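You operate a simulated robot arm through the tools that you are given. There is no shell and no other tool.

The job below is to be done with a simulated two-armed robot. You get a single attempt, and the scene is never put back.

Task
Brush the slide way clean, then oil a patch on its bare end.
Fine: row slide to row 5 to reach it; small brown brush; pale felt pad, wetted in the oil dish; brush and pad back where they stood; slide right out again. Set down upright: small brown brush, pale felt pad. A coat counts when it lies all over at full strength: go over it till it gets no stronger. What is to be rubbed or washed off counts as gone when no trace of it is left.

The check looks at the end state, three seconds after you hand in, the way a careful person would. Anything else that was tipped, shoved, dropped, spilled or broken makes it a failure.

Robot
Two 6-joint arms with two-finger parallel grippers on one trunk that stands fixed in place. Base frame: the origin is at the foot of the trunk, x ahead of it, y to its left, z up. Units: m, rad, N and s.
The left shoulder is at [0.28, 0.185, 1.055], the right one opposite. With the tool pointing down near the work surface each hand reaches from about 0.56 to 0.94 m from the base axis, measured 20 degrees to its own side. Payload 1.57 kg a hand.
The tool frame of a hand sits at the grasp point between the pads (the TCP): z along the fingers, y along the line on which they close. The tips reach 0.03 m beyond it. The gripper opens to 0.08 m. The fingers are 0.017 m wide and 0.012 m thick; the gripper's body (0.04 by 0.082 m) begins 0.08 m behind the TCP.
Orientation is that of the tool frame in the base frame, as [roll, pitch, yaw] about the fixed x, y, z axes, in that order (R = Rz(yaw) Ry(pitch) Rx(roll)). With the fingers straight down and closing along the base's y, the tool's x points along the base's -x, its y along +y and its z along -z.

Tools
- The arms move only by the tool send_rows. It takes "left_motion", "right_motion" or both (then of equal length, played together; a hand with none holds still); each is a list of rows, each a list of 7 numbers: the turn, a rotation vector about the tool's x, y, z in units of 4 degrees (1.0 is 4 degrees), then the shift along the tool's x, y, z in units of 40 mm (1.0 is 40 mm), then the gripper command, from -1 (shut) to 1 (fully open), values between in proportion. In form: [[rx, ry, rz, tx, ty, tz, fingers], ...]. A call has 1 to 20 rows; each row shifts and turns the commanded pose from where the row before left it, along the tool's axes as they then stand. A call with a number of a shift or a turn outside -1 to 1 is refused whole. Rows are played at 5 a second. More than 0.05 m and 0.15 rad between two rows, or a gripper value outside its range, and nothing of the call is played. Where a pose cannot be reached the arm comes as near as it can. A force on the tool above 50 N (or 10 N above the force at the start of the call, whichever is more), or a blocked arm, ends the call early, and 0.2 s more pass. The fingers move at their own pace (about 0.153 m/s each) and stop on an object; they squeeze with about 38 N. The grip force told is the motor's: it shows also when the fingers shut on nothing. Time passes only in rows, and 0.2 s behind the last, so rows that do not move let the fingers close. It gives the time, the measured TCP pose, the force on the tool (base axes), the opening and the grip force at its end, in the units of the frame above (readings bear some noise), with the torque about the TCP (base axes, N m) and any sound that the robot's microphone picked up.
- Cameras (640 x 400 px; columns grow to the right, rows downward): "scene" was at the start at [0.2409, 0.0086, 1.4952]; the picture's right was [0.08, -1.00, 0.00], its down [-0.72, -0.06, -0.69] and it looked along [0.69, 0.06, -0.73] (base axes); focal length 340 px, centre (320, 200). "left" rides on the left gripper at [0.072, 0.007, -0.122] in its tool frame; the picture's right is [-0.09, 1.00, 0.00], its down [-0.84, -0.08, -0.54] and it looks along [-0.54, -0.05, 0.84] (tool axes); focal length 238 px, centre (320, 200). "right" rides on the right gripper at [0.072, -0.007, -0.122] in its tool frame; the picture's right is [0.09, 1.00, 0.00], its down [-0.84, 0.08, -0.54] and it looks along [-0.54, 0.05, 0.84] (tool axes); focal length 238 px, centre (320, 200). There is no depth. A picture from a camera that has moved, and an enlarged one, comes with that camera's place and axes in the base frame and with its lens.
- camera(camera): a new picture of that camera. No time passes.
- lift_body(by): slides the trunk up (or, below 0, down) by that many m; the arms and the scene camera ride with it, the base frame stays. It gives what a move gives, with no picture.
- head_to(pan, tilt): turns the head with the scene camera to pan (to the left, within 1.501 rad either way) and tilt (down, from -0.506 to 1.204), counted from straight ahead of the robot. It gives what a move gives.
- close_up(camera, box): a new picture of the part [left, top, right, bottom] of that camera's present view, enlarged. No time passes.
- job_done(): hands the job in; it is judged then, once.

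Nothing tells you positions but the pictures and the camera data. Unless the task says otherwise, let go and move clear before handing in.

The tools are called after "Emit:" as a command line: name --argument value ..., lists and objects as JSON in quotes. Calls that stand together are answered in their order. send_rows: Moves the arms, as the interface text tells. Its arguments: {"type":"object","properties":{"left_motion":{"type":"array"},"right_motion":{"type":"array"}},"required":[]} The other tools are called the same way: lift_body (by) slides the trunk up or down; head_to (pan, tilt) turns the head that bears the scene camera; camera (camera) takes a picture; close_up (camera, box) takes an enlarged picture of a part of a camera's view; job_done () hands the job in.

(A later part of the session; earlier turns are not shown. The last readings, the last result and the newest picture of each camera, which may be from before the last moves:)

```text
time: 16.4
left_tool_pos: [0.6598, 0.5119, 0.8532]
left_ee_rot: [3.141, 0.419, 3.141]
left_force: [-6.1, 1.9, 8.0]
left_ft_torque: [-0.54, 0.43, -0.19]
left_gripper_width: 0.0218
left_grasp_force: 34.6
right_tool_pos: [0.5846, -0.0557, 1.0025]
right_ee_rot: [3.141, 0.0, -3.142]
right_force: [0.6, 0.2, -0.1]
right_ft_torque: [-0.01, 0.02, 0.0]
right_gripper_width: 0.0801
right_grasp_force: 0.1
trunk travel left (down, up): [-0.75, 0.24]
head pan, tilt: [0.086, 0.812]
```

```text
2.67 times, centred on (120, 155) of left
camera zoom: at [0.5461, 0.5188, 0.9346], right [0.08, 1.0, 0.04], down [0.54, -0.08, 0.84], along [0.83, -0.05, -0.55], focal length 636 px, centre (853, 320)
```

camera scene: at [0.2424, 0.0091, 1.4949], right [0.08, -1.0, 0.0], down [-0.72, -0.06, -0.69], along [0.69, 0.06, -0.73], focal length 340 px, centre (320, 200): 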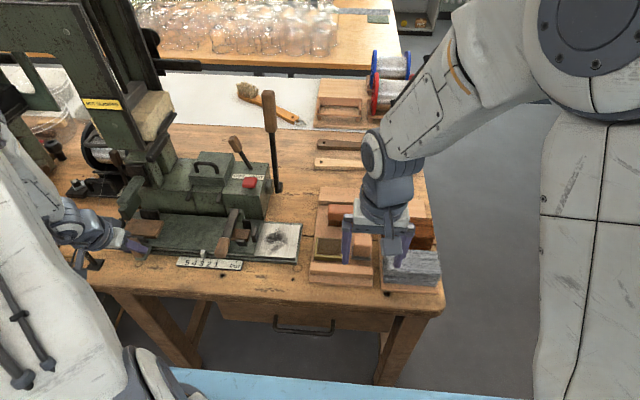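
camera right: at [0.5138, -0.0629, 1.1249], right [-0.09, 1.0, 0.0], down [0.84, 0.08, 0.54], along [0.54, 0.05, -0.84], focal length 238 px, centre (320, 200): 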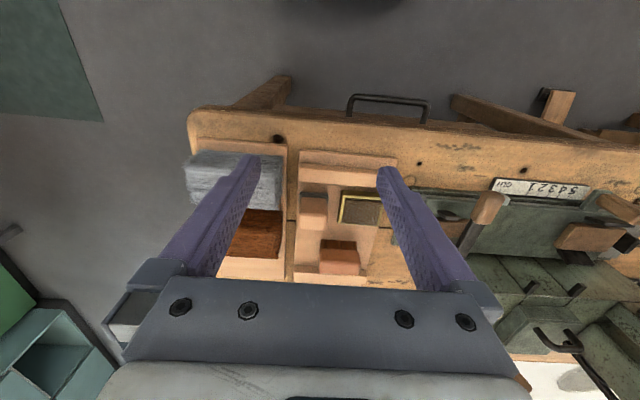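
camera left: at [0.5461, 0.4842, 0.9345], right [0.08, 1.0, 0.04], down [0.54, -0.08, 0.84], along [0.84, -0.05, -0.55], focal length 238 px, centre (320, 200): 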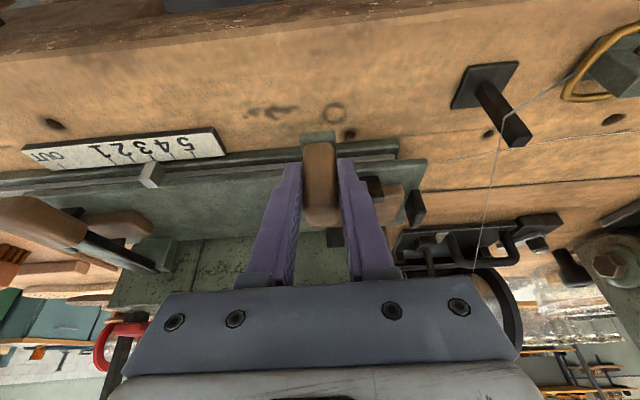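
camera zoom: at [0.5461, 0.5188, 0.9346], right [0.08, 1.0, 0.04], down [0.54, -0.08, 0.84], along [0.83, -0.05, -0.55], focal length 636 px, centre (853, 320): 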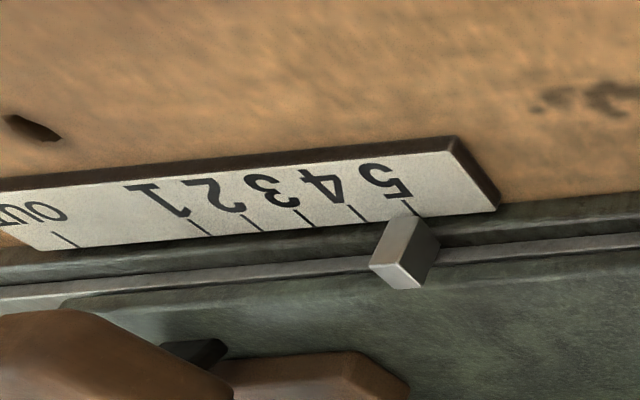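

The pointer stands at 5. The left hand keeps holding the slide while the right camera looks at the exposed way.

Emit:
send_rows --right_motion '[[0, 0, 0, 0, 1, 0, 1], [0, 0, 0, 0, 1, 0, 1], [0, 0, 0, 0, 1, 0, 1], [0, 0, 0, 0, 1, 0, 1], [0, 0, 0, 0, 1, 0, 1], [0, 0, 0, 0, 1, 0, 1], [0, 0, 0, 0, 0, 0, 1]]'

Emit:
camera --camera "right"

Emit:
close_up --camera "right" --box '[250, 130, 390, 270]'

Emit:
close_up --camera "scene" --box '[210, 190, 320, 275]'

```text
time: 18.0
left_tool_pos: [0.6614, 0.5107, 0.8531]
left_ee_rot: [-3.141, 0.419, 3.14]
left_force: [-11.7, 1.5, 7.5]
left_ft_torque: [0.06, 0.07, 0.15]
left_gripper_width: 0.0223
left_grasp_force: 34.4
right_tool_pos: [0.5867, 0.1844, 1.0047]
right_ee_rot: [3.14, 0.001, -3.14]
right_force: [0.3, 0.4, -0.4]
right_ft_torque: [0.03, -0.01, 0.0]
right_gripper_width: 0.0799
right_grasp_force: 0.0
trunk travel left (down, up): [-0.75, 0.24]
head pan, tilt: [0.086, 0.812]
```

```text
taken
camera right: at [0.5153, 0.1766, 1.1267], right [-0.09, 1.0, 0.0], down [0.84, 0.08, 0.54], along [0.54, 0.05, -0.84], focal length 238 px, centre (320, 200)
```

right: 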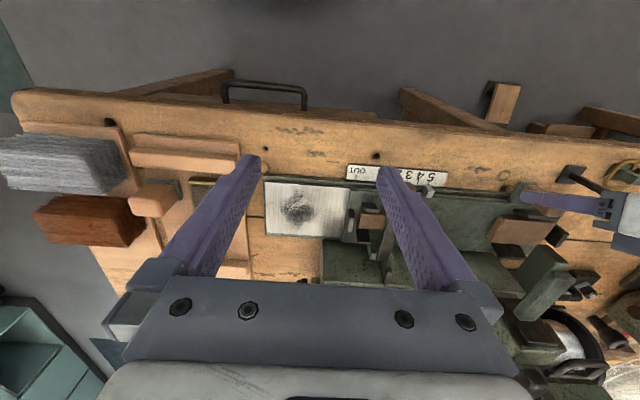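

```text
2.86 times, centred on (320, 200) of right
camera zoom: at [0.5153, 0.1766, 1.1267], right [-0.09, 1.0, 0.0], down [0.84, 0.08, 0.54], along [0.54, 0.05, -0.84], focal length 681 px, centre (320, 200)
```

zoom: 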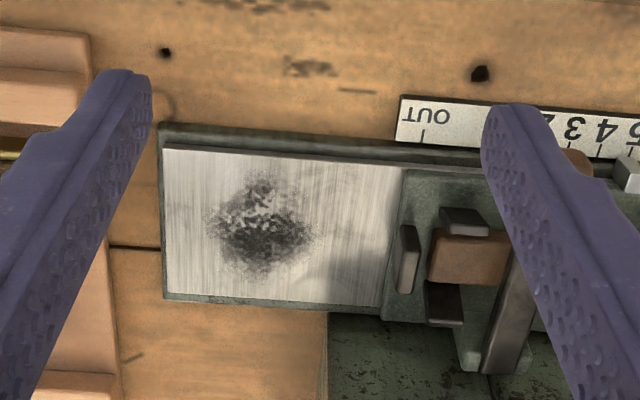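

```text
4.71 times, centred on (265, 232) of scene
camera zoom: at [0.2401, 0.0086, 1.4954], right [0.08, -1.0, 0.0], down [-0.72, -0.06, -0.69], along [0.69, 0.06, -0.72], focal length 1601 px, centre (579, 47)
```

zoom: 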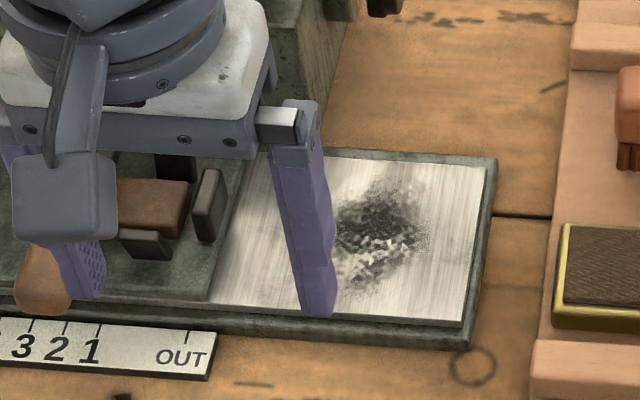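

The way is exposed at about x 0.697–0.806, y 0.107–0.24, z≈0.80, with a dark dust patch around (0.748, 0.163). Next I'll look at the tray from above.

Emit:
send_rows --right_motion '[[0, 0, 0, 0, -1, 0, 1], [0, 0, 0, 0, -1, 0, 1], [0, 0, 0, 0, -1, 0, 1], [0, 0, 0, 0, -1, 0, 1], [0, 0, 0, -0.8, -0.6, 0, 1], [0, 0, 0, 0, 0, 0, 1]]'

Emit:
camera --camera "right"

Emit:
close_up --camera "right" --box '[240, 120, 400, 280]'

Emit:
close_up --camera "scene" --box '[210, 180, 320, 275]'

```text
time: 19.4
left_tool_pos: [0.6612, 0.5119, 0.8541]
left_ee_rot: [-3.141, 0.418, -3.141]
left_force: [-13.0, 1.5, 4.6]
left_ft_torque: [0.0, 0.22, 0.02]
left_gripper_width: 0.022
left_grasp_force: 34.7
right_tool_pos: [0.6156, -0.0009, 1.0018]
right_ee_rot: [-3.141, -0.001, 3.14]
right_force: [0.7, 0.3, 0.5]
right_ft_torque: [0.0, -0.03, -0.02]
right_gripper_width: 0.08
right_grasp_force: 0.1
trunk travel left (down, up): [-0.75, 0.24]
head pan, tilt: [0.086, 0.812]
```

```text
taken
camera right: at [0.5453, -0.008, 1.1241], right [-0.09, 1.0, 0.0], down [0.84, 0.08, 0.54], along [0.54, 0.05, -0.84], focal length 238 px, centre (320, 200)
```

right: 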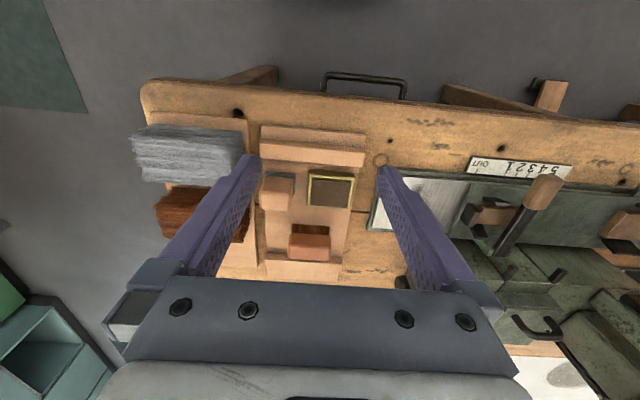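

```text
2.50 times, centred on (320, 200) of right
camera zoom: at [0.5453, -0.008, 1.1241], right [-0.09, 1.0, 0.0], down [0.84, 0.08, 0.54], along [0.54, 0.05, -0.84], focal length 596 px, centre (320, 200)
```

zoom: 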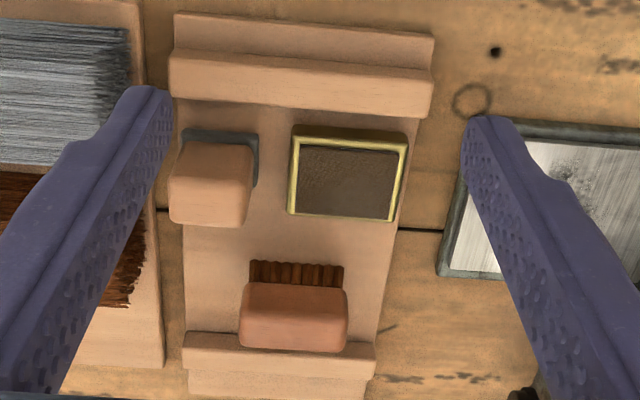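

```text
4.21 times, centred on (265, 228) of scene
camera zoom: at [0.2401, 0.0086, 1.4954], right [0.08, -1.0, 0.0], down [-0.72, -0.06, -0.69], along [0.69, 0.06, -0.72], focal length 1432 px, centre (552, 84)
```

zoom: 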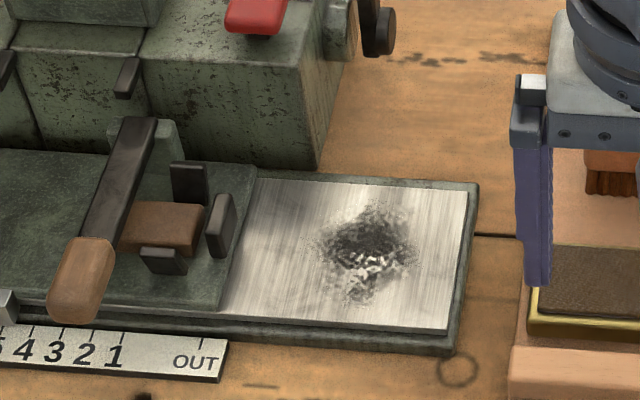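

The small brown brush stands on its bristles at about (0.831, 0.0), with its top at z≈0.838 and its long side along y. I'll turn the right hand 90° so it closes along x, which also puts the camera on the -y side.

Emit:
send_rows --right_motion '[[0, 0, -1, 0, 0, 0, 1], [0, 0, -1, 0, 0, 0, 1], [0, 0, -1, 0, 0, 0, 1], [0, 0, -1, 0, 0, 0, 1], [0, 0, -1, 0, 0, 0, 1], [0, 0, -1, 0, 0, 0, 1], [0, 0, -1, 0, 0, 0, 1], [0, 0, -1, 0, 0, 0, 1], [0, 0, -1, 0, 0, 0, 1], [0, 0, -1, 0, 0, 0, 1], [0, 0, -1, 0, 0, 0, 1], [0, 0, -1, 0, 0, 0, 1], [0, 0, -1, 0, 0, 0, 1], [0, 0, -1, 0, 0, 0, 1], [0, 0, -1, 0, 0, 0, 1], [0, 0, -1, 0, 0, 0, 1], [0, 0, -1, 0, 0, 0, 1], [0, 0, -1, 0, 0, 0, 1], [0, 0, -1, 0, 0, 0, 1], [0, 0, -1, 0, 0, 0, 1]]'

Emit:
send_rows --right_motion '[[0, 0, -1, 0, 0, 0, 0.5], [0, 0, -1, 0, 0, 0, 0.5], [0, 0, -0.5, 0, 0, 0, 0.5], [0, 0, 0, 0, -0.9, 0, 0.5], [0, 0, 0, 0, -0.9, 0, 0.5], [0, 0, 0, 0, -0.9, 0, 0.5], [0, 0, 0, 0, -0.9, 0, 0.5], [0, 0, 0, 0, -0.9, 0, 0.5], [0, 0, 0, 0, -0.88, 0, 0.5], [0, 0, 0, 0, 0, 0.7, 0.5], [0, 0, 0, 0, 0, 0.7, 0.5], [0, 0, 0, 0, 0, 0, 0.5]]'

Emit:
camera --camera "right"

Emit:
close_up --camera "scene" --box '[280, 140, 420, 290]'

```text
time: 23.6
left_tool_pos: [0.6597, 0.5109, 0.8532]
left_ee_rot: [-3.141, 0.419, 3.141]
left_force: [-16.7, 3.0, 2.4]
left_ft_torque: [0.1, 0.07, -0.01]
left_gripper_width: 0.0219
left_grasp_force: 34.9
right_tool_pos: [0.6165, -0.0006, 1.0026]
right_ee_rot: [3.141, 0.0, -1.743]
right_force: [0.5, 0.0, 0.9]
right_ft_torque: [-0.01, 0.01, 0.02]
right_gripper_width: 0.08
right_grasp_force: 0.0
trunk travel left (down, up): [-0.75, 0.24]
head pan, tilt: [0.086, 0.812]
```

```text
time: 26.2
left_tool_pos: [0.6611, 0.5105, 0.8532]
left_ee_rot: [-3.141, 0.419, 3.141]
left_force: [-18.6, 2.2, 2.7]
left_ft_torque: [0.08, 0.05, 0.03]
left_gripper_width: 0.0218
left_grasp_force: 34.5
right_tool_pos: [0.8301, -0.001, 0.9482]
right_ee_rot: [-3.141, -0.001, -1.571]
right_force: [1.2, 0.7, 0.3]
right_ft_torque: [0.01, 0.04, 0.0]
right_gripper_width: 0.0597
right_grasp_force: 0.1
trunk travel left (down, up): [-0.75, 0.24]
head pan, tilt: [0.086, 0.812]
```

```text
taken
camera right: at [0.8375, -0.0736, 1.0699], right [-1.0, -0.09, 0.0], down [-0.08, 0.84, 0.54], along [-0.05, 0.54, -0.84], focal length 238 px, centre (320, 200)
```

right: 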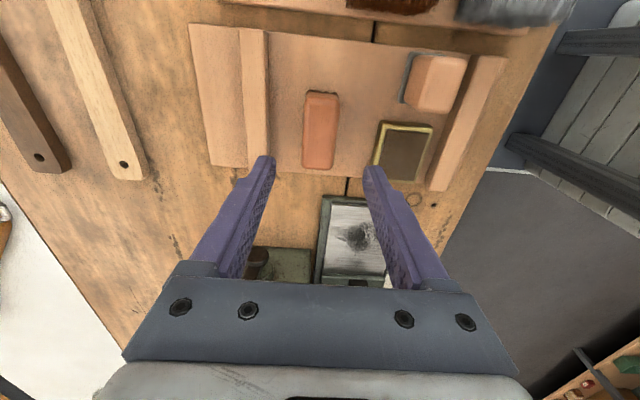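

```text
2.67 times, centred on (350, 215) of scene
camera zoom: at [0.2401, 0.0088, 1.4954], right [0.08, -1.0, 0.0], down [-0.72, -0.06, -0.69], along [0.69, 0.06, -0.72], focal length 907 px, centre (240, 160)
```

zoom: 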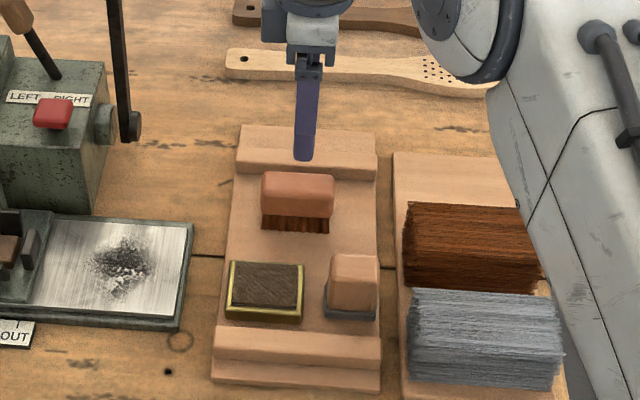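

The brush is centred at x≈0.829, y≈0 and is 0.036 m deep, and both bars are clear of the fingers. I'll descend and grip, and ease the left hand's side load a little.

Emit:
send_rows --right_motion '[[0, 0, 0, 0, 0.02, 0.9, 0.4], [0, 0, 0, 0, 0, 0.9, 0.4], [0, 0, 0, 0, 0, 0.7, 0.4], [0, 0, 0, 0, 0, 0.25, 0.4], [0, 0, 0, 0, 0, 0, 0.4]]' --left_motion '[[0, 0, 0, 0.035, 0, -0.015, -1], [0, 0, 0, 0, 0, 0, -1], [0, 0, 0, 0, 0, 0, -1], [0, 0, 0, 0, 0, 0, -1], [0, 0, 0, 0, 0, 0, -1]]'

Emit:
camera --camera "right"

Emit:
close_up --camera "scene" --box '[280, 140, 420, 290]'

```text
time: 27.4
left_tool_pos: [0.6607, 0.5119, 0.8526]
left_ee_rot: [3.141, 0.421, 3.14]
left_force: [4.3, 0.9, -3.9]
left_ft_torque: [0.25, -0.19, 0.17]
left_gripper_width: 0.022
left_grasp_force: 35.0
right_tool_pos: [0.8316, -0.0028, 0.8375]
right_ee_rot: [3.141, 0.0, -1.571]
right_force: [0.3, -0.2, 0.2]
right_ft_torque: [-0.03, -0.01, 0.01]
right_gripper_width: 0.0558
right_grasp_force: 0.1
trunk travel left (down, up): [-0.75, 0.24]
head pan, tilt: [0.086, 0.812]
```

```text
taken
camera right: at [0.8388, -0.0742, 0.9591], right [-1.0, -0.09, 0.0], down [-0.08, 0.84, 0.54], along [-0.05, 0.54, -0.84], focal length 238 px, centre (320, 200)
```

right: 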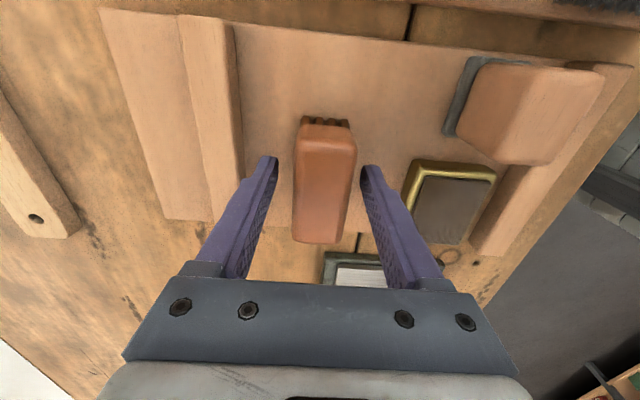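

```text
2.67 times, centred on (350, 215) of scene
camera zoom: at [0.2413, 0.0089, 1.4951], right [0.08, -1.0, 0.0], down [-0.72, -0.06, -0.69], along [0.69, 0.06, -0.73], focal length 907 px, centre (240, 160)
```

zoom: 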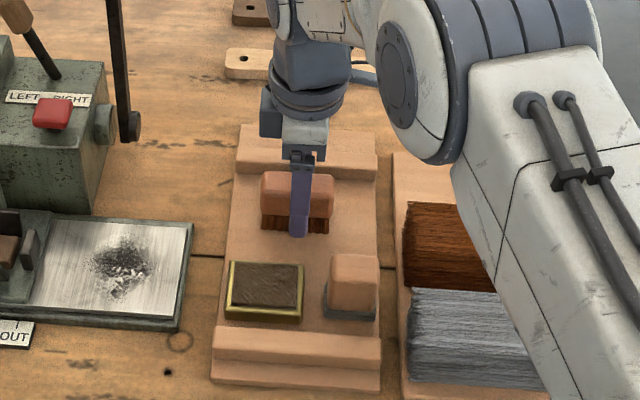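

The fingers straddle the brush. I'll nudge to centre, close, and lift slightly.

Emit:
send_rows --right_motion '[[0, 0, 0, -0.03, 0.05, 0, 0.3], [0, 0, 0, 0, 0, 0, 0], [0, 0, 0, 0, 0, 0, -0.3], [0, 0, 0, 0, 0, 0, -1], [0, 0, 0, 0, 0, 0, -1]]'

Emit:
close_up --camera "right" --box '[200, 80, 440, 280]'

```text
time: 28.6
left_tool_pos: [0.6605, 0.5118, 0.8528]
left_ee_rot: [-3.141, 0.42, 3.14]
left_force: [12.0, 2.4, -3.2]
left_ft_torque: [-0.05, -0.72, -0.07]
left_gripper_width: 0.0219
left_grasp_force: 34.9
right_tool_pos: [0.8289, -0.0014, 0.8365]
right_ee_rot: [3.141, 0.0, -1.569]
right_force: [0.3, -0.6, 0.4]
right_ft_torque: [0.01, 0.03, -0.01]
right_gripper_width: 0.0332
right_grasp_force: 37.7
trunk travel left (down, up): [-0.75, 0.24]
head pan, tilt: [0.086, 0.812]
```

```text
2.00 times, centred on (320, 180) of right
camera zoom: at [0.8367, -0.0728, 0.959], right [-1.0, -0.09, 0.0], down [-0.08, 0.84, 0.54], along [-0.05, 0.54, -0.84], focal length 477 px, centre (320, 240)
```

zoom: 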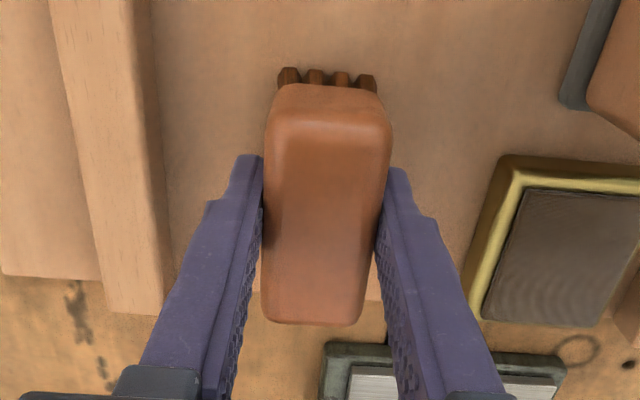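

The brush is gripped at 0.033 m, and its put-back pose is TCP (0.829, -0.001, 0.8365). I'll lift and carry it above the way.

Emit:
send_rows --right_motion '[[0, 0, 0, 0, 0, -0.5, -1], [0, 0, 0, 0, 0, -0.9, -1], [0, 0, 0, 0, 0, -0.6, -1], [0, 0, 0, -0.9, 0.49, 0, -1], [0, 0, 0, -0.9, 0.49, 0, -1], [0, 0, 0, -0.9, 0.49, 0, -1], [0, 0, 0, -0.95, 0.49, 0, -1], [0, 0, 0, 0, 0, 0, -1]]'

Emit:
camera --camera "right"

Emit:
close_up --camera "scene" --box '[200, 140, 340, 290]'

```text
time: 30.4
left_tool_pos: [0.6615, 0.5113, 0.8534]
left_ee_rot: [-3.141, 0.419, 3.141]
left_force: [18.5, 2.0, 2.7]
left_ft_torque: [-0.21, -0.28, 0.09]
left_gripper_width: 0.0224
left_grasp_force: 34.9
right_tool_pos: [0.752, 0.1462, 0.9149]
right_ee_rot: [3.141, 0.0, -1.573]
right_force: [0.5, 0.8, -1.1]
right_ft_torque: [0.04, -0.02, -0.02]
right_gripper_width: 0.0335
right_grasp_force: 37.9
trunk travel left (down, up): [-0.75, 0.24]
head pan, tilt: [0.086, 0.812]
```

```text
taken
camera right: at [0.7592, 0.0757, 1.0374], right [-1.0, -0.09, 0.0], down [-0.08, 0.84, 0.54], along [-0.05, 0.54, -0.84], focal length 238 px, centre (320, 200)
```

right: 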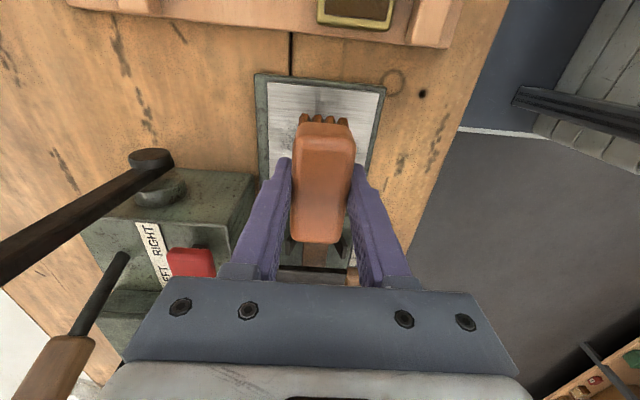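

```text
2.67 times, centred on (270, 215) of scene
camera zoom: at [0.2417, 0.0089, 1.4951], right [0.08, -1.0, 0.0], down [-0.72, -0.06, -0.69], along [0.69, 0.06, -0.73], focal length 907 px, centre (453, 160)
```

zoom: 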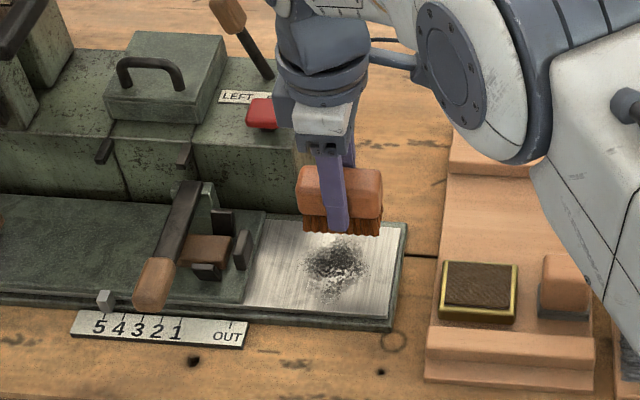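

The brush is above the way. I'll open the left fingers to relieve the side load while they stay caged around the handle, and bring the brush to the near side just above the surface.

Emit:
send_rows --left_motion '[[0, 0, 0, 0, 0, 0, -0.2], [0, 0, 0, 0, 0, 0, 0.1], [0, 0, 0, 0, 0, 0, 0.1], [0, 0, 0, 0, 0, 0, 0.1]]' --right_motion '[[0, 0, 0, -0.05, 0.8, 0, -1], [0, 0, 0, 0, 0, 0.8, -1], [0, 0, 0, 0, 0, 0.7, -1], [0, 0, 0, 0, 0, 0, -1]]'

Emit:
close_up --camera "scene" --box '[200, 180, 320, 275]'

Emit:
camera --camera "left"

```text
time: 31.4
left_tool_pos: [0.6595, 0.5111, 0.8542]
left_ee_rot: [-3.142, 0.419, -3.142]
left_force: [-0.5, 0.2, 0.8]
left_ft_torque: [0.0, -0.02, -0.01]
left_gripper_width: 0.0444
left_grasp_force: 0.0
right_tool_pos: [0.7192, 0.1489, 0.8564]
right_ee_rot: [-3.142, 0.0, -1.57]
right_force: [-0.1, -0.8, -0.7]
right_ft_torque: [0.01, 0.03, 0.01]
right_gripper_width: 0.0333
right_grasp_force: 37.9
trunk travel left (down, up): [-0.75, 0.24]
head pan, tilt: [0.086, 0.812]
```

```text
4.21 times, centred on (260, 228) of scene
camera zoom: at [0.2411, 0.0089, 1.4952], right [0.08, -1.0, 0.0], down [-0.72, -0.06, -0.69], along [0.69, 0.06, -0.73], focal length 1432 px, centre (573, 84)
```

zoom: 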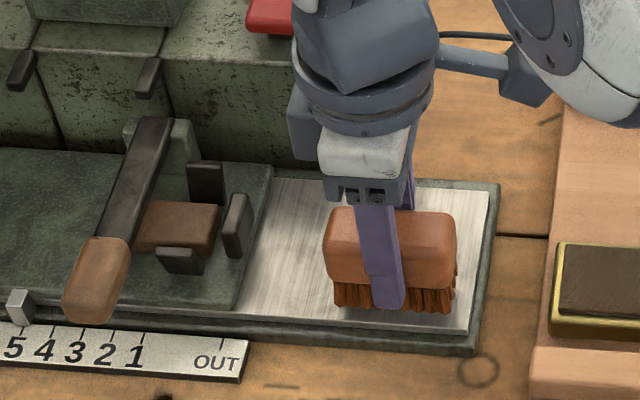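

```text
taken
camera left: at [0.5452, 0.519, 0.9344], right [0.08, 1.0, 0.04], down [0.54, -0.08, 0.84], along [0.83, -0.05, -0.55], focal length 238 px, centre (320, 200)
```

left: 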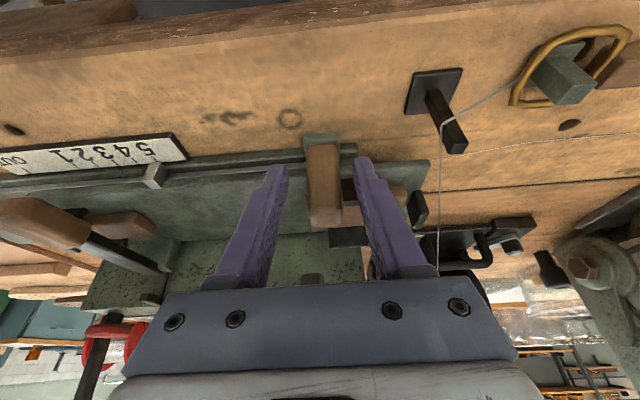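

The slide stays put at 5. I'll lower the brush gently to contact.

Emit:
send_rows --right_motion '[[0, 0, 0, 0, 0, 0.08, -1], [0, 0, 0, 0, 0, 0.08, -1], [0, 0, 0, 0, 0, 0.06, -1], [0, 0, 0, 0, 0, 0, -1]]'

Emit:
close_up --camera "scene" --box '[200, 180, 320, 275]'

```text
time: 32.4
left_tool_pos: [0.6611, 0.512, 0.8525]
left_ee_rot: [-3.141, 0.418, -3.141]
left_force: [0.5, -0.1, 0.1]
left_ft_torque: [-0.02, -0.02, -0.03]
left_gripper_width: 0.0442
left_grasp_force: 0.1
right_tool_pos: [0.7194, 0.148, 0.8475]
right_ee_rot: [3.141, 0.001, -1.572]
right_force: [-0.2, -0.2, -0.9]
right_ft_torque: [0.05, 0.02, 0.0]
right_gripper_width: 0.0332
right_grasp_force: 37.9
trunk travel left (down, up): [-0.75, 0.24]
head pan, tilt: [0.086, 0.812]
```

```text
4.21 times, centred on (260, 228) of scene
camera zoom: at [0.241, 0.0089, 1.4952], right [0.08, -1.0, 0.0], down [-0.72, -0.06, -0.69], along [0.69, 0.06, -0.73], focal length 1432 px, centre (573, 84)
```

zoom: 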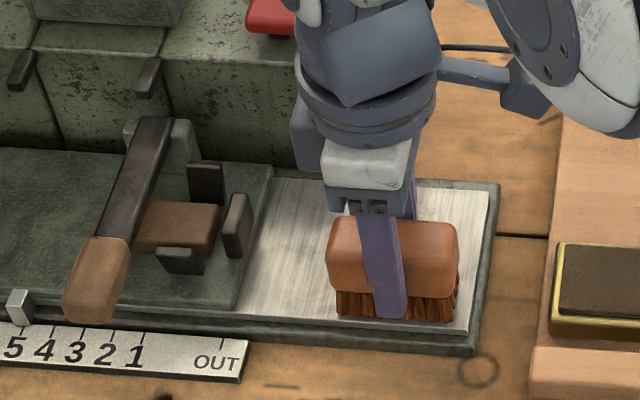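

The brush is nearly touching, with no force yet. I'll continue in small steps.

Emit:
send_rows --right_motion '[[0, 0, 0, 0, 0, 0.04, -1], [0, 0, 0, 0, 0, 0.04, -1], [0, 0, 0, 0, 0, 0, -1]]'

Emit:
send_rows --right_motion '[[0, 0, 0, 0, 0, 0.04, -1], [0, 0, 0, 0, 0, 0.04, -1], [0, 0, 0, 0, 0, 0, -1]]'

```text
time: 33.2
left_tool_pos: [0.6607, 0.5116, 0.8533]
left_ee_rot: [3.141, 0.419, 3.141]
left_force: [0.3, -0.1, -0.4]
left_ft_torque: [0.0, 0.02, 0.01]
left_gripper_width: 0.0439
left_grasp_force: 0.0
right_tool_pos: [0.7191, 0.1483, 0.8458]
right_ee_rot: [3.14, 0.0, -1.572]
right_force: [-2.0, -0.8, 1.3]
right_ft_torque: [-0.06, 0.04, 0.0]
right_gripper_width: 0.0334
right_grasp_force: 38.5
trunk travel left (down, up): [-0.75, 0.24]
head pan, tilt: [0.086, 0.812]
```

```text
time: 34.0
left_tool_pos: [0.6593, 0.511, 0.8542]
left_ee_rot: [-3.141, 0.421, -3.141]
left_force: [-0.2, 0.3, 0.2]
left_ft_torque: [0.01, 0.0, -0.01]
left_gripper_width: 0.0442
left_grasp_force: 0.1
right_tool_pos: [0.7198, 0.1492, 0.8461]
right_ee_rot: [-3.138, 0.001, -1.572]
right_force: [-6.7, -3.8, 33.9]
right_ft_torque: [-0.53, 0.37, -0.01]
right_gripper_width: 0.0334
right_grasp_force: 38.1
trunk travel left (down, up): [-0.75, 0.24]
head pan, tilt: [0.086, 0.812]
```

Contact is at TCP z≈0.846. I'll ease to a light pressure and make a slow stroke across the way in x and back.

Emit:
send_rows --right_motion '[[0, 0, 0, 0, 0, -0.045, -1], [0, 0, 0, 0, -0.2, 0, -1], [0, 0, 0, 0, -0.2, 0, -1], [0, 0, 0, 0, -0.2, 0, -1], [0, 0, 0, 0, -0.2, 0, -1], [0, 0, 0, 0, -0.2, 0, -1], [0, 0, 0, 0, -0.2, 0, -1], [0, 0, 0, 0, -0.2, 0, -1], [0, 0, 0, 0, -0.2, 0, -1], [0, 0, 0, 0, 0, 0, -1]]'

Emit:
close_up --camera "scene" --box '[200, 180, 320, 275]'

```text
time: 36.2
left_tool_pos: [0.6586, 0.5135, 0.8541]
left_ee_rot: [-3.141, 0.421, -3.14]
left_force: [-0.7, -0.3, 0.4]
left_ft_torque: [0.04, 0.0, 0.0]
left_gripper_width: 0.0439
left_grasp_force: 0.1
right_tool_pos: [0.7838, 0.1477, 0.8446]
right_ee_rot: [-3.141, 0.001, -1.571]
right_force: [-7.1, 0.0, 23.4]
right_ft_torque: [0.1, 0.24, 0.03]
right_gripper_width: 0.033
right_grasp_force: 38.3
trunk travel left (down, up): [-0.75, 0.24]
head pan, tilt: [0.086, 0.812]
```

```text
4.21 times, centred on (260, 228) of scene
camera zoom: at [0.2396, 0.0086, 1.4955], right [0.08, -1.0, 0.0], down [-0.72, -0.06, -0.69], along [0.69, 0.06, -0.72], focal length 1432 px, centre (573, 84)
```

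zoom: 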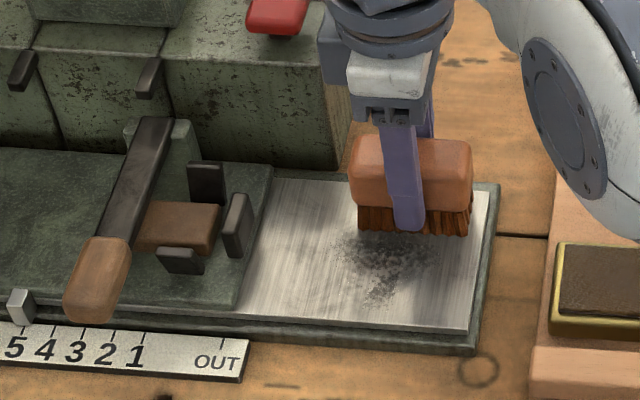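

The stroke works: the chips are gone and the dust is thinner. I'll continue with back-and-forth strokes.

Emit:
send_rows --right_motion '[[0, 0, 0, 0, 0.28, -0.015, -1], [0, 0, 0, 0, 0.28, 0, -1], [0, 0, 0, 0, 0.28, 0, -1], [0, 0, 0, 0, 0.28, 0, -1], [0, 0, 0, 0, 0.28, 0, -1], [0, 0, 0, 0, 0.28, 0, -1], [0, 0, 0, -0.4, 0, 0, -1], [0, 0, 0, -0.4, 0, 0, -1], [0, 0, 0, 0, -0.28, 0, -1], [0, 0, 0, 0, -0.28, 0, -1], [0, 0, 0, 0, -0.28, 0, -1], [0, 0, 0, 0, -0.28, 0, -1], [0, 0, 0, 0, -0.28, 0, -1], [0, 0, 0, 0, -0.28, 0, -1], [0, 0, 0, 0, 0, 0, -1]]'

Emit:
close_up --camera "scene" --box '[200, 180, 320, 275]'

```text
time: 39.4
left_tool_pos: [0.6601, 0.5115, 0.8535]
left_ee_rot: [3.142, 0.42, 3.14]
left_force: [0.8, 0.4, -0.2]
left_ft_torque: [0.01, 0.0, 0.0]
left_gripper_width: 0.0441
left_grasp_force: 0.1
right_tool_pos: [0.7781, 0.1766, 0.8456]
right_ee_rot: [-3.141, 0.0, -1.571]
right_force: [-0.9, 3.0, 6.3]
right_ft_torque: [0.29, 0.01, 0.07]
right_gripper_width: 0.0332
right_grasp_force: 38.3
right hand out of reach, approached as far as the arm can: row 14
trunk travel left (down, up): [-0.75, 0.24]
head pan, tilt: [0.086, 0.812]
```

```text
4.21 times, centred on (260, 228) of scene
camera zoom: at [0.2407, 0.0089, 1.4952], right [0.08, -1.0, 0.0], down [-0.72, -0.06, -0.69], along [0.69, 0.06, -0.72], focal length 1432 px, centre (573, 84)
```

zoom: 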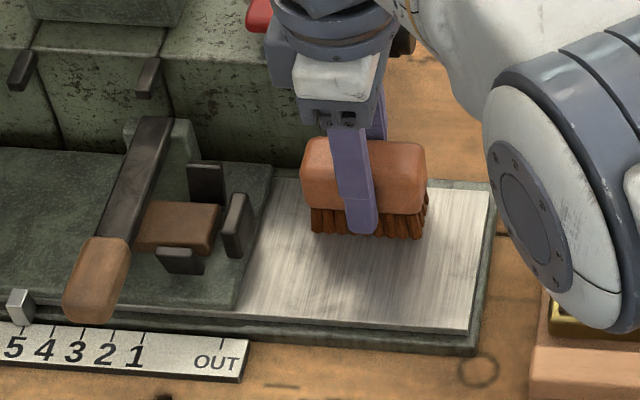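

The way looks much cleaner. The far corner is near this arm's reach limit, so I'll stay inside it, do a few more strokes, then lift off and inspect.

Emit:
send_rows --right_motion '[[0, 0, 0, 0, 0.28, 0, -1], [0, 0, 0, 0, 0.28, 0, -1], [0, 0, 0, 0, 0.28, 0, -1], [0, 0, 0, 0, 0.28, 0, -1], [0, 0, 0, 0, 0.28, 0, -1], [0, 0, 0, 0.4, 0, 0, -1], [0, 0, 0, 0.4, 0, 0, -1], [0, 0, 0, 0, -0.28, 0, -1], [0, 0, 0, 0, -0.28, 0, -1], [0, 0, 0, 0, -0.28, 0, -1], [0, 0, 0, 0, -0.28, 0, -1], [0, 0, 0, 0, -0.28, 0, -1], [0, 0, 0, 0, -0.15, 0, -1], [0, 0, 0, 0, 0, 0, -1]]'

Emit:
camera --camera "scene"

Emit:
close_up --camera "scene" --box '[200, 180, 320, 275]'

```text
time: 42.4
left_tool_pos: [0.6594, 0.5122, 0.853]
left_ee_rot: [3.141, 0.419, 3.141]
left_force: [0.4, -0.2, 0.6]
left_ft_torque: [0.04, -0.02, 0.01]
left_gripper_width: 0.0439
left_grasp_force: 0.1
right_tool_pos: [0.7846, 0.1463, 0.8441]
right_ee_rot: [3.141, -0.001, -1.572]
right_force: [-2.4, 0.2, 5.5]
right_ft_torque: [0.06, 0.04, -0.01]
right_gripper_width: 0.0331
right_grasp_force: 37.9
trunk travel left (down, up): [-0.75, 0.24]
head pan, tilt: [0.086, 0.812]
```

```text
taken
camera scene: at [0.2406, 0.0088, 1.4953], right [0.08, -1.0, 0.0], down [-0.72, -0.06, -0.69], along [0.69, 0.06, -0.72], focal length 340 px, centre (320, 200)
```

scene: 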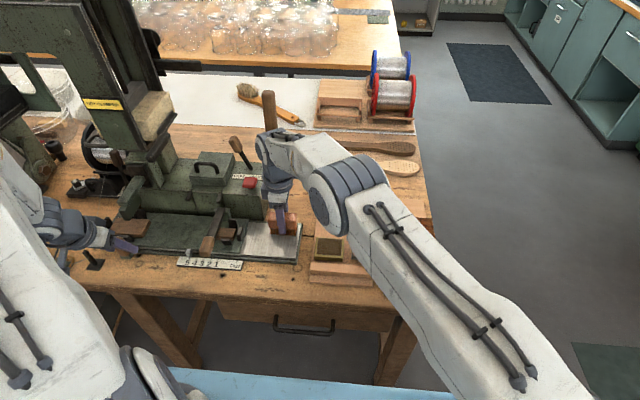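

```text
4.21 times, centred on (260, 228) of scene
camera zoom: at [0.2406, 0.0088, 1.4953], right [0.08, -1.0, 0.0], down [-0.72, -0.06, -0.69], along [0.69, 0.06, -0.72], focal length 1432 px, centre (573, 84)
```

zoom: 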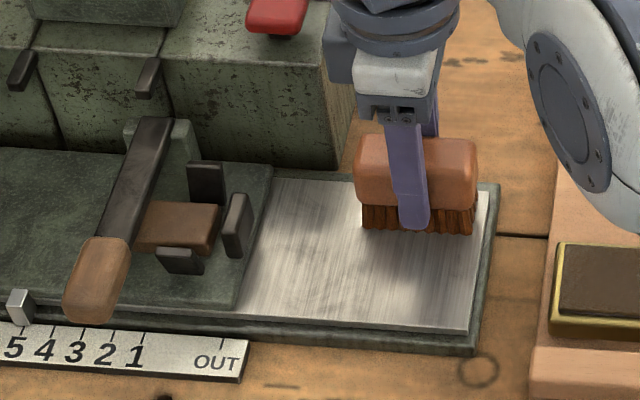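

I'll lift the brush off and inspect the surface.

Emit:
send_rows --right_motion '[[0, 0, 0, 0, 0, -0.5, -1], [0, 0, 0, 0.5, 0, -0.8, -1], [0, 0, 0, 0.9, 0, -0.3, -1], [0, 0, 0, 0.9, 0, 0, -1], [0, 0, 0, 0.9, 0, 0, -1], [0, 0, 0, 0, 0, 0, -1]]'

Emit:
close_up --camera "scene" --box '[230, 190, 320, 275]'

Emit:
close_up --camera "right" --box '[180, 100, 460, 300]'

```text
time: 43.8
left_tool_pos: [0.6593, 0.5103, 0.853]
left_ee_rot: [-3.141, 0.417, 3.141]
left_force: [-0.5, -0.6, -1.2]
left_ft_torque: [0.0, 0.01, -0.03]
left_gripper_width: 0.0439
left_grasp_force: 0.1
right_tool_pos: [0.7848, 0.016, 0.9082]
right_ee_rot: [-3.141, 0.001, -1.569]
right_force: [0.3, -1.0, -1.0]
right_ft_torque: [0.0, 0.0, -0.03]
right_gripper_width: 0.0335
right_grasp_force: 38.1
trunk travel left (down, up): [-0.75, 0.24]
head pan, tilt: [0.086, 0.812]
```

```text
4.71 times, centred on (275, 232) of scene
camera zoom: at [0.241, 0.0086, 1.4952], right [0.08, -1.0, 0.0], down [-0.72, -0.06, -0.69], along [0.69, 0.06, -0.73], focal length 1601 px, centre (532, 47)
```

zoom: 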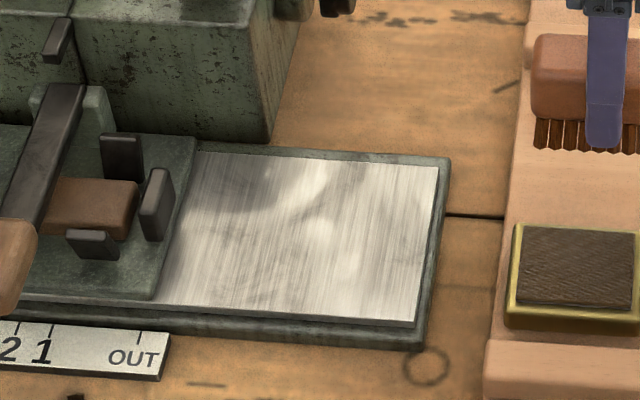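

```text
2.00 times, centred on (320, 200) of right
camera zoom: at [0.7921, -0.0567, 1.0307], right [-1.0, -0.09, 0.0], down [-0.08, 0.84, 0.54], along [-0.05, 0.54, -0.84], focal length 477 px, centre (320, 200)
```

zoom: 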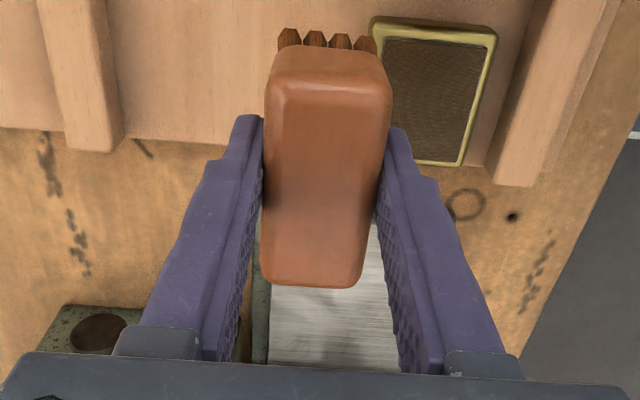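

I'll zoom in further to check for remaining dust.

Emit:
close_up --camera "scene" --box '[250, 212, 298, 262]'

Emit:
send_rows --right_motion '[[0, 0, 0, -0.9, 0, -0.3, -1], [0, 0, 0, -0.9, 0, -0.3, -1], [0, 0, 0, -0.9, 0, -0.3, -1], [0, 0, 0, -0.9, 0, -0.3, -1], [0, 0, 0, -0.9, 0, -0.3, -1], [0, 0, 0, -0.9, 0.5, 0, -1], [0, 0, 0, 0, 0, 0, -1]]'

Emit:
camera --camera "right"

```text
8.00 times, centred on (274, 237) of scene
camera zoom: at [0.241, 0.0086, 1.4952], right [0.08, -1.0, 0.0], down [-0.72, -0.06, -0.69], along [0.69, 0.06, -0.73], focal length 2721 px, centre (688, -96)
```

zoom: 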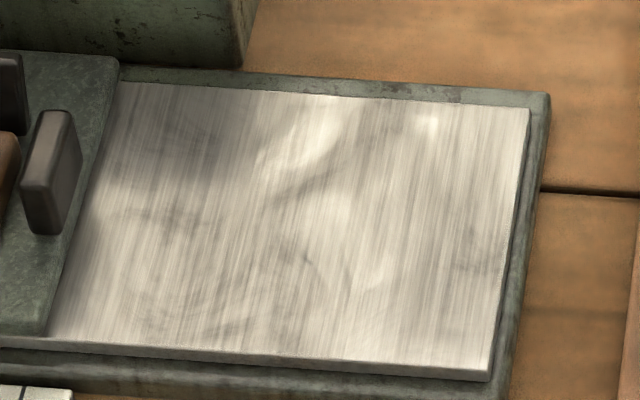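

```text
time: 45.4
left_tool_pos: [0.6593, 0.5111, 0.8533]
left_ee_rot: [3.141, 0.418, -3.141]
left_force: [-0.2, 0.2, 0.1]
left_ft_torque: [-0.04, -0.01, -0.01]
left_gripper_width: 0.044
left_grasp_force: 0.0
right_tool_pos: [0.7501, 0.2222, 0.9658]
right_ee_rot: [3.141, 0.002, -1.571]
right_force: [-0.2, 0.5, -1.2]
right_ft_torque: [0.02, -0.01, 0.02]
right_gripper_width: 0.0332
right_grasp_force: 37.9
right hand out of reach, approached as far as the arm can: row 5, 6
trunk travel left (down, up): [-0.75, 0.24]
head pan, tilt: [0.086, 0.812]
```

```text
taken
camera right: at [0.7565, 0.1497, 1.0882], right [-1.0, -0.09, 0.0], down [-0.08, 0.84, 0.54], along [-0.05, 0.54, -0.84], focal length 238 px, centre (320, 200)
```

right: 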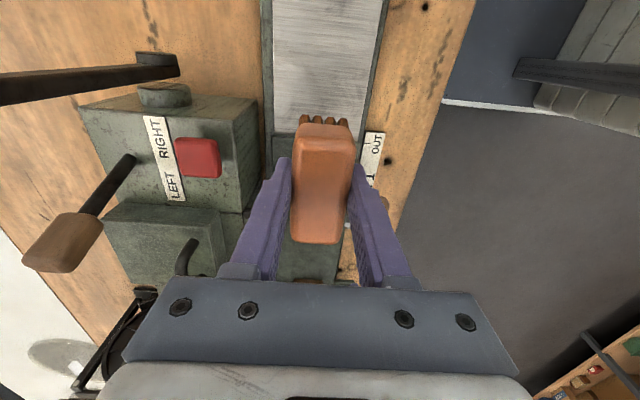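

Emit:
close_up --camera "right" --box '[250, 0, 400, 130]'

```text
3.08 times, centred on (325, 65) of right
camera zoom: at [0.7565, 0.1497, 1.0882], right [-1.0, -0.09, 0.0], down [-0.08, 0.84, 0.54], along [-0.05, 0.54, -0.84], focal length 733 px, centre (305, 615)
```

zoom: 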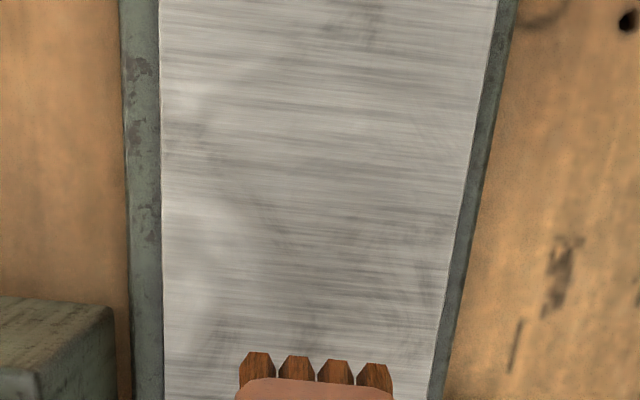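

It looks mostly like metal texture, but I'll do another full set of strokes to be sure, and compare after.

Emit:
send_rows --right_motion '[[0, 0, 0, 0.7, 0.25, 0, -1], [0, 0, 0, 0.7, 0.25, 0, -1], [0, 0, 0, 0.65, 0.25, 0, -1], [0, 0, 0, 0, 0, 0.8, -1], [0, 0, 0, 0, 0, 0.8, -1], [0, 0, 0, 0, 0, 0.8, -1], [0, 0, 0, 0, 0, 0, -1]]'

```text
time: 47.0
left_tool_pos: [0.6595, 0.5124, 0.8544]
left_ee_rot: [-3.14, 0.419, 3.141]
left_force: [0.5, -0.1, 0.5]
left_ft_torque: [0.02, 0.02, -0.01]
left_gripper_width: 0.0442
left_grasp_force: 0.0
right_tool_pos: [0.7201, 0.1389, 0.8701]
right_ee_rot: [-3.14, 0.0, -1.572]
right_force: [-0.2, -0.2, -1.2]
right_ft_torque: [0.03, -0.04, 0.01]
right_gripper_width: 0.0332
right_grasp_force: 38.0
trunk travel left (down, up): [-0.75, 0.24]
head pan, tilt: [0.086, 0.812]
```

Emit:
send_rows --right_motion '[[0, 0, 0, 0, 0, 0.4, -1], [0, 0, 0, 0, 0, 0.22, -1], [0, 0, 0, 0, -0.32, 0, -1], [0, 0, 0, 0, -0.32, 0, -1], [0, 0, 0, 0, -0.32, 0, -1], [0, 0, 0, 0, -0.32, 0, -1], [0, 0, 0, 0, -0.32, 0, -1], [0, 0, 0, -0.35, 0.1, 0, -1], [0, 0, 0, -0.35, 0.1, 0, -1], [0, 0, 0, 0, 0.3, 0, -1], [0, 0, 0, 0, 0.3, 0, -1], [0, 0, 0, 0, 0.3, 0, -1], [0, 0, 0, 0, 0.3, 0, -1], [0, 0, 0, 0, 0.2, 0, -1], [0, 0, 0, -0.4, 0, 0, -1], [0, 0, 0, -0.4, 0, 0, -1], [0, 0, 0, 0, -0.3, 0, -1], [0, 0, 0, 0, -0.3, 0, -1], [0, 0, 0, 0, -0.3, 0, -1], [0, 0, 0, 0, 0, 0, -1]]'

Emit:
close_up --camera "scene" --box '[230, 190, 320, 275]'

```text
time: 51.2
left_tool_pos: [0.6593, 0.5124, 0.8531]
left_ee_rot: [-3.141, 0.417, 3.141]
left_force: [0.6, -0.9, -0.2]
left_ft_torque: [0.01, 0.01, -0.01]
left_gripper_width: 0.0442
left_grasp_force: 0.0
right_tool_pos: [0.7561, 0.1998, 0.8472]
right_ee_rot: [3.141, -0.001, -1.569]
right_force: [0.0, 0.7, 0.1]
right_ft_torque: [0.0, 0.01, -0.01]
right_gripper_width: 0.0331
right_grasp_force: 38.0
trunk travel left (down, up): [-0.75, 0.24]
head pan, tilt: [0.086, 0.812]
```

```text
4.71 times, centred on (275, 232) of scene
camera zoom: at [0.241, 0.0088, 1.4952], right [0.08, -1.0, 0.0], down [-0.72, -0.06, -0.69], along [0.69, 0.06, -0.73], focal length 1601 px, centre (532, 47)
```

zoom: 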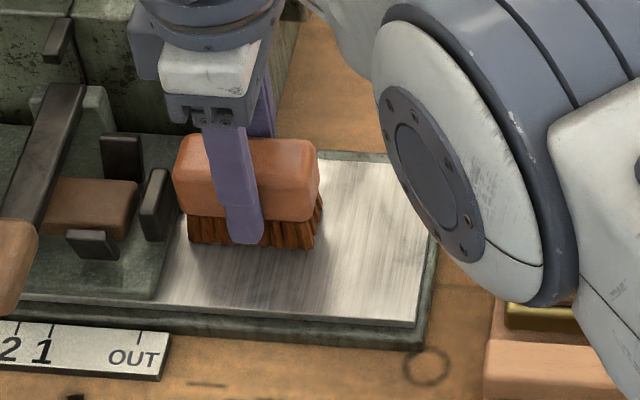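

The brush is just off the surface now with no force, so I'll lower it a touch and repeat the strokes in reverse.

Emit:
send_rows --right_motion '[[0, 0, 0, 0, 0, 0.06, -1], [0, 0, 0, 0, 0, 0.02, -1], [0, 0, 0, 0, 0, 0, -1]]'

```text
time: 52.0
left_tool_pos: [0.659, 0.5117, 0.8546]
left_ee_rot: [3.14, 0.419, 3.139]
left_force: [-0.5, 0.1, -0.8]
left_ft_torque: [0.0, -0.01, 0.04]
left_gripper_width: 0.0439
left_grasp_force: 0.0
right_tool_pos: [0.7563, 0.1991, 0.8452]
right_ee_rot: [-3.141, 0.0, -1.571]
right_force: [-0.1, -1.2, 6.0]
right_ft_torque: [-0.01, 0.05, 0.03]
right_gripper_width: 0.0331
right_grasp_force: 38.0
trunk travel left (down, up): [-0.75, 0.24]
head pan, tilt: [0.086, 0.812]
```

Emit:
send_rows --right_motion '[[0, 0, 0, 0, 0.3, 0.02, -1], [0, 0, 0, 0, 0.3, 0, -1], [0, 0, 0, 0, 0.3, 0, -1], [0, 0, 0, 0.4, 0, 0, -1], [0, 0, 0, 0.4, 0, 0, -1], [0, 0, 0, 0, -0.3, 0, -1], [0, 0, 0, 0, -0.3, 0, -1], [0, 0, 0, 0, -0.3, 0, -1], [0, 0, 0, 0, -0.3, 0, -1], [0, 0, 0, 0, -0.2, 0, -1], [0, 0, 0, 0.4, 0, 0, -1], [0, 0, 0, 0.4, 0, 0, -1], [0, 0, 0, 0, -0.1, 0, -1], [0, 0, 0, 0, 0.3, 0, -1], [0, 0, 0, 0, 0.3, 0, -1], [0, 0, 0, 0, 0.3, 0, -1], [0, 0, 0, 0, 0.3, 0, -1], [0, 0, 0, 0, 0.3, 0, -1], [0, 0, 0, 0, 0, 0, -1]]'

Emit:
send_rows --right_motion '[[0, 0, 0, -0.2, 0, 0, -1], [0, 0, 0, 0, -0.3, 0, -1], [0, 0, 0, 0, -0.3, 0, -1], [0, 0, 0, 0, -0.3, 0, -1], [0, 0, 0, 0, -0.3, 0, -1], [0, 0, 0, 0, -0.4, 0, -1], [0, 0, 0, -0.4, 0, 0, -1], [0, 0, 0, -0.3, 0, 0, -1], [0, 0, 0, 0, 0.3, 0, -1], [0, 0, 0, 0, 0.3, 0, -1], [0, 0, 0, 0, 0.3, 0, -1], [0, 0, 0, 0, 0.3, 0, -1], [0, 0, 0, 0, 0.4, 0, -1], [0, 0, 0, 0, 0, 0, -1]]'

```text
time: 56.0
left_tool_pos: [0.6591, 0.5126, 0.8538]
left_ee_rot: [-3.141, 0.42, 3.141]
left_force: [-1.0, -0.8, -0.2]
left_ft_torque: [0.02, 0.0, 0.0]
left_gripper_width: 0.0441
left_grasp_force: 0.0
right_tool_pos: [0.7192, 0.136, 0.8456]
right_ee_rot: [-3.139, 0.003, -1.57]
right_force: [7.6, 2.4, 21.0]
right_ft_torque: [0.04, -0.2, -0.01]
right_gripper_width: 0.0331
right_grasp_force: 38.3
trunk travel left (down, up): [-0.75, 0.24]
head pan, tilt: [0.086, 0.812]
```

```text
time: 59.0
left_tool_pos: [0.6596, 0.5126, 0.8539]
left_ee_rot: [-3.141, 0.419, -3.141]
left_force: [1.0, 0.5, 1.0]
left_ft_torque: [0.02, 0.0, -0.02]
left_gripper_width: 0.0441
left_grasp_force: 0.0
right_tool_pos: [0.7219, 0.1717, 0.8454]
right_ee_rot: [-3.138, 0.001, -1.572]
right_force: [5.7, 1.7, 14.0]
right_ft_torque: [0.1, -0.14, 0.02]
right_gripper_width: 0.0336
right_grasp_force: 37.7
trunk travel left (down, up): [-0.75, 0.24]
head pan, tilt: [0.086, 0.812]
```

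I'll lift clear toward the tray and inspect again.

Emit:
send_rows --right_motion '[[0, 0, 0, 0, 0, -0.5, -1], [0, 0, 0, 0, 0, -0.9, -1], [0, 0, 0, 0.9, -0.4, -0.3, -1], [0, 0, 0, 0.9, -0.4, 0, -1], [0, 0, 0, 0.9, -0.4, 0, -1], [0, 0, 0, 0.9, -0.4, 0, -1], [0, 0, 0, 0.7, -0.4, 0, -1], [0, 0, 0, 0, -0.6, 0, -1], [0, 0, 0, 0, 0, 0, -1]]'

Emit:
close_up --camera "scene" --box '[250, 212, 298, 262]'

Emit:
camera --camera "right"

```text
time: 61.0
left_tool_pos: [0.6601, 0.5101, 0.8546]
left_ee_rot: [-3.139, 0.42, 3.141]
left_force: [0.1, -0.4, 0.7]
left_ft_torque: [0.01, 0.06, -0.04]
left_gripper_width: 0.0439
left_grasp_force: 0.1
right_tool_pos: [0.8227, -0.0008, 0.9112]
right_ee_rot: [3.141, -0.001, -1.57]
right_force: [0.4, 0.1, -0.7]
right_ft_torque: [0.0, 0.04, 0.02]
right_gripper_width: 0.0333
right_grasp_force: 38.1
trunk travel left (down, up): [-0.75, 0.24]
head pan, tilt: [0.086, 0.812]
```

```text
8.00 times, centred on (274, 237) of scene
camera zoom: at [0.2411, 0.0088, 1.4952], right [0.08, -1.0, 0.0], down [-0.72, -0.06, -0.69], along [0.69, 0.06, -0.73], focal length 2721 px, centre (688, -96)
```

zoom: 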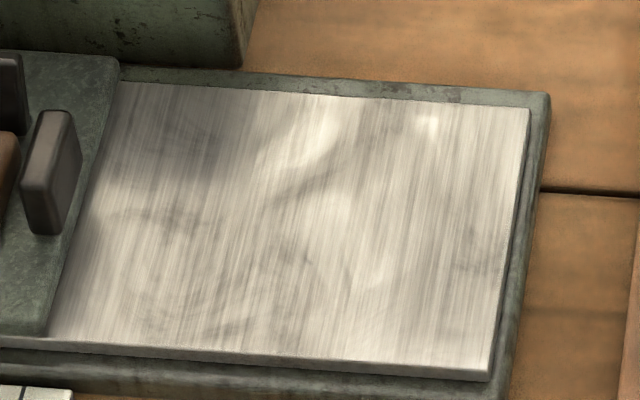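

```text
taken
camera right: at [0.8302, -0.0724, 1.0329], right [-1.0, -0.09, 0.0], down [-0.08, 0.84, 0.54], along [-0.05, 0.54, -0.84], focal length 238 px, centre (320, 200)
```

right: 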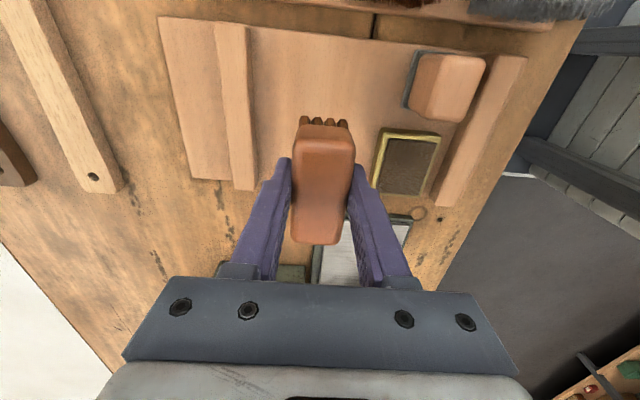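

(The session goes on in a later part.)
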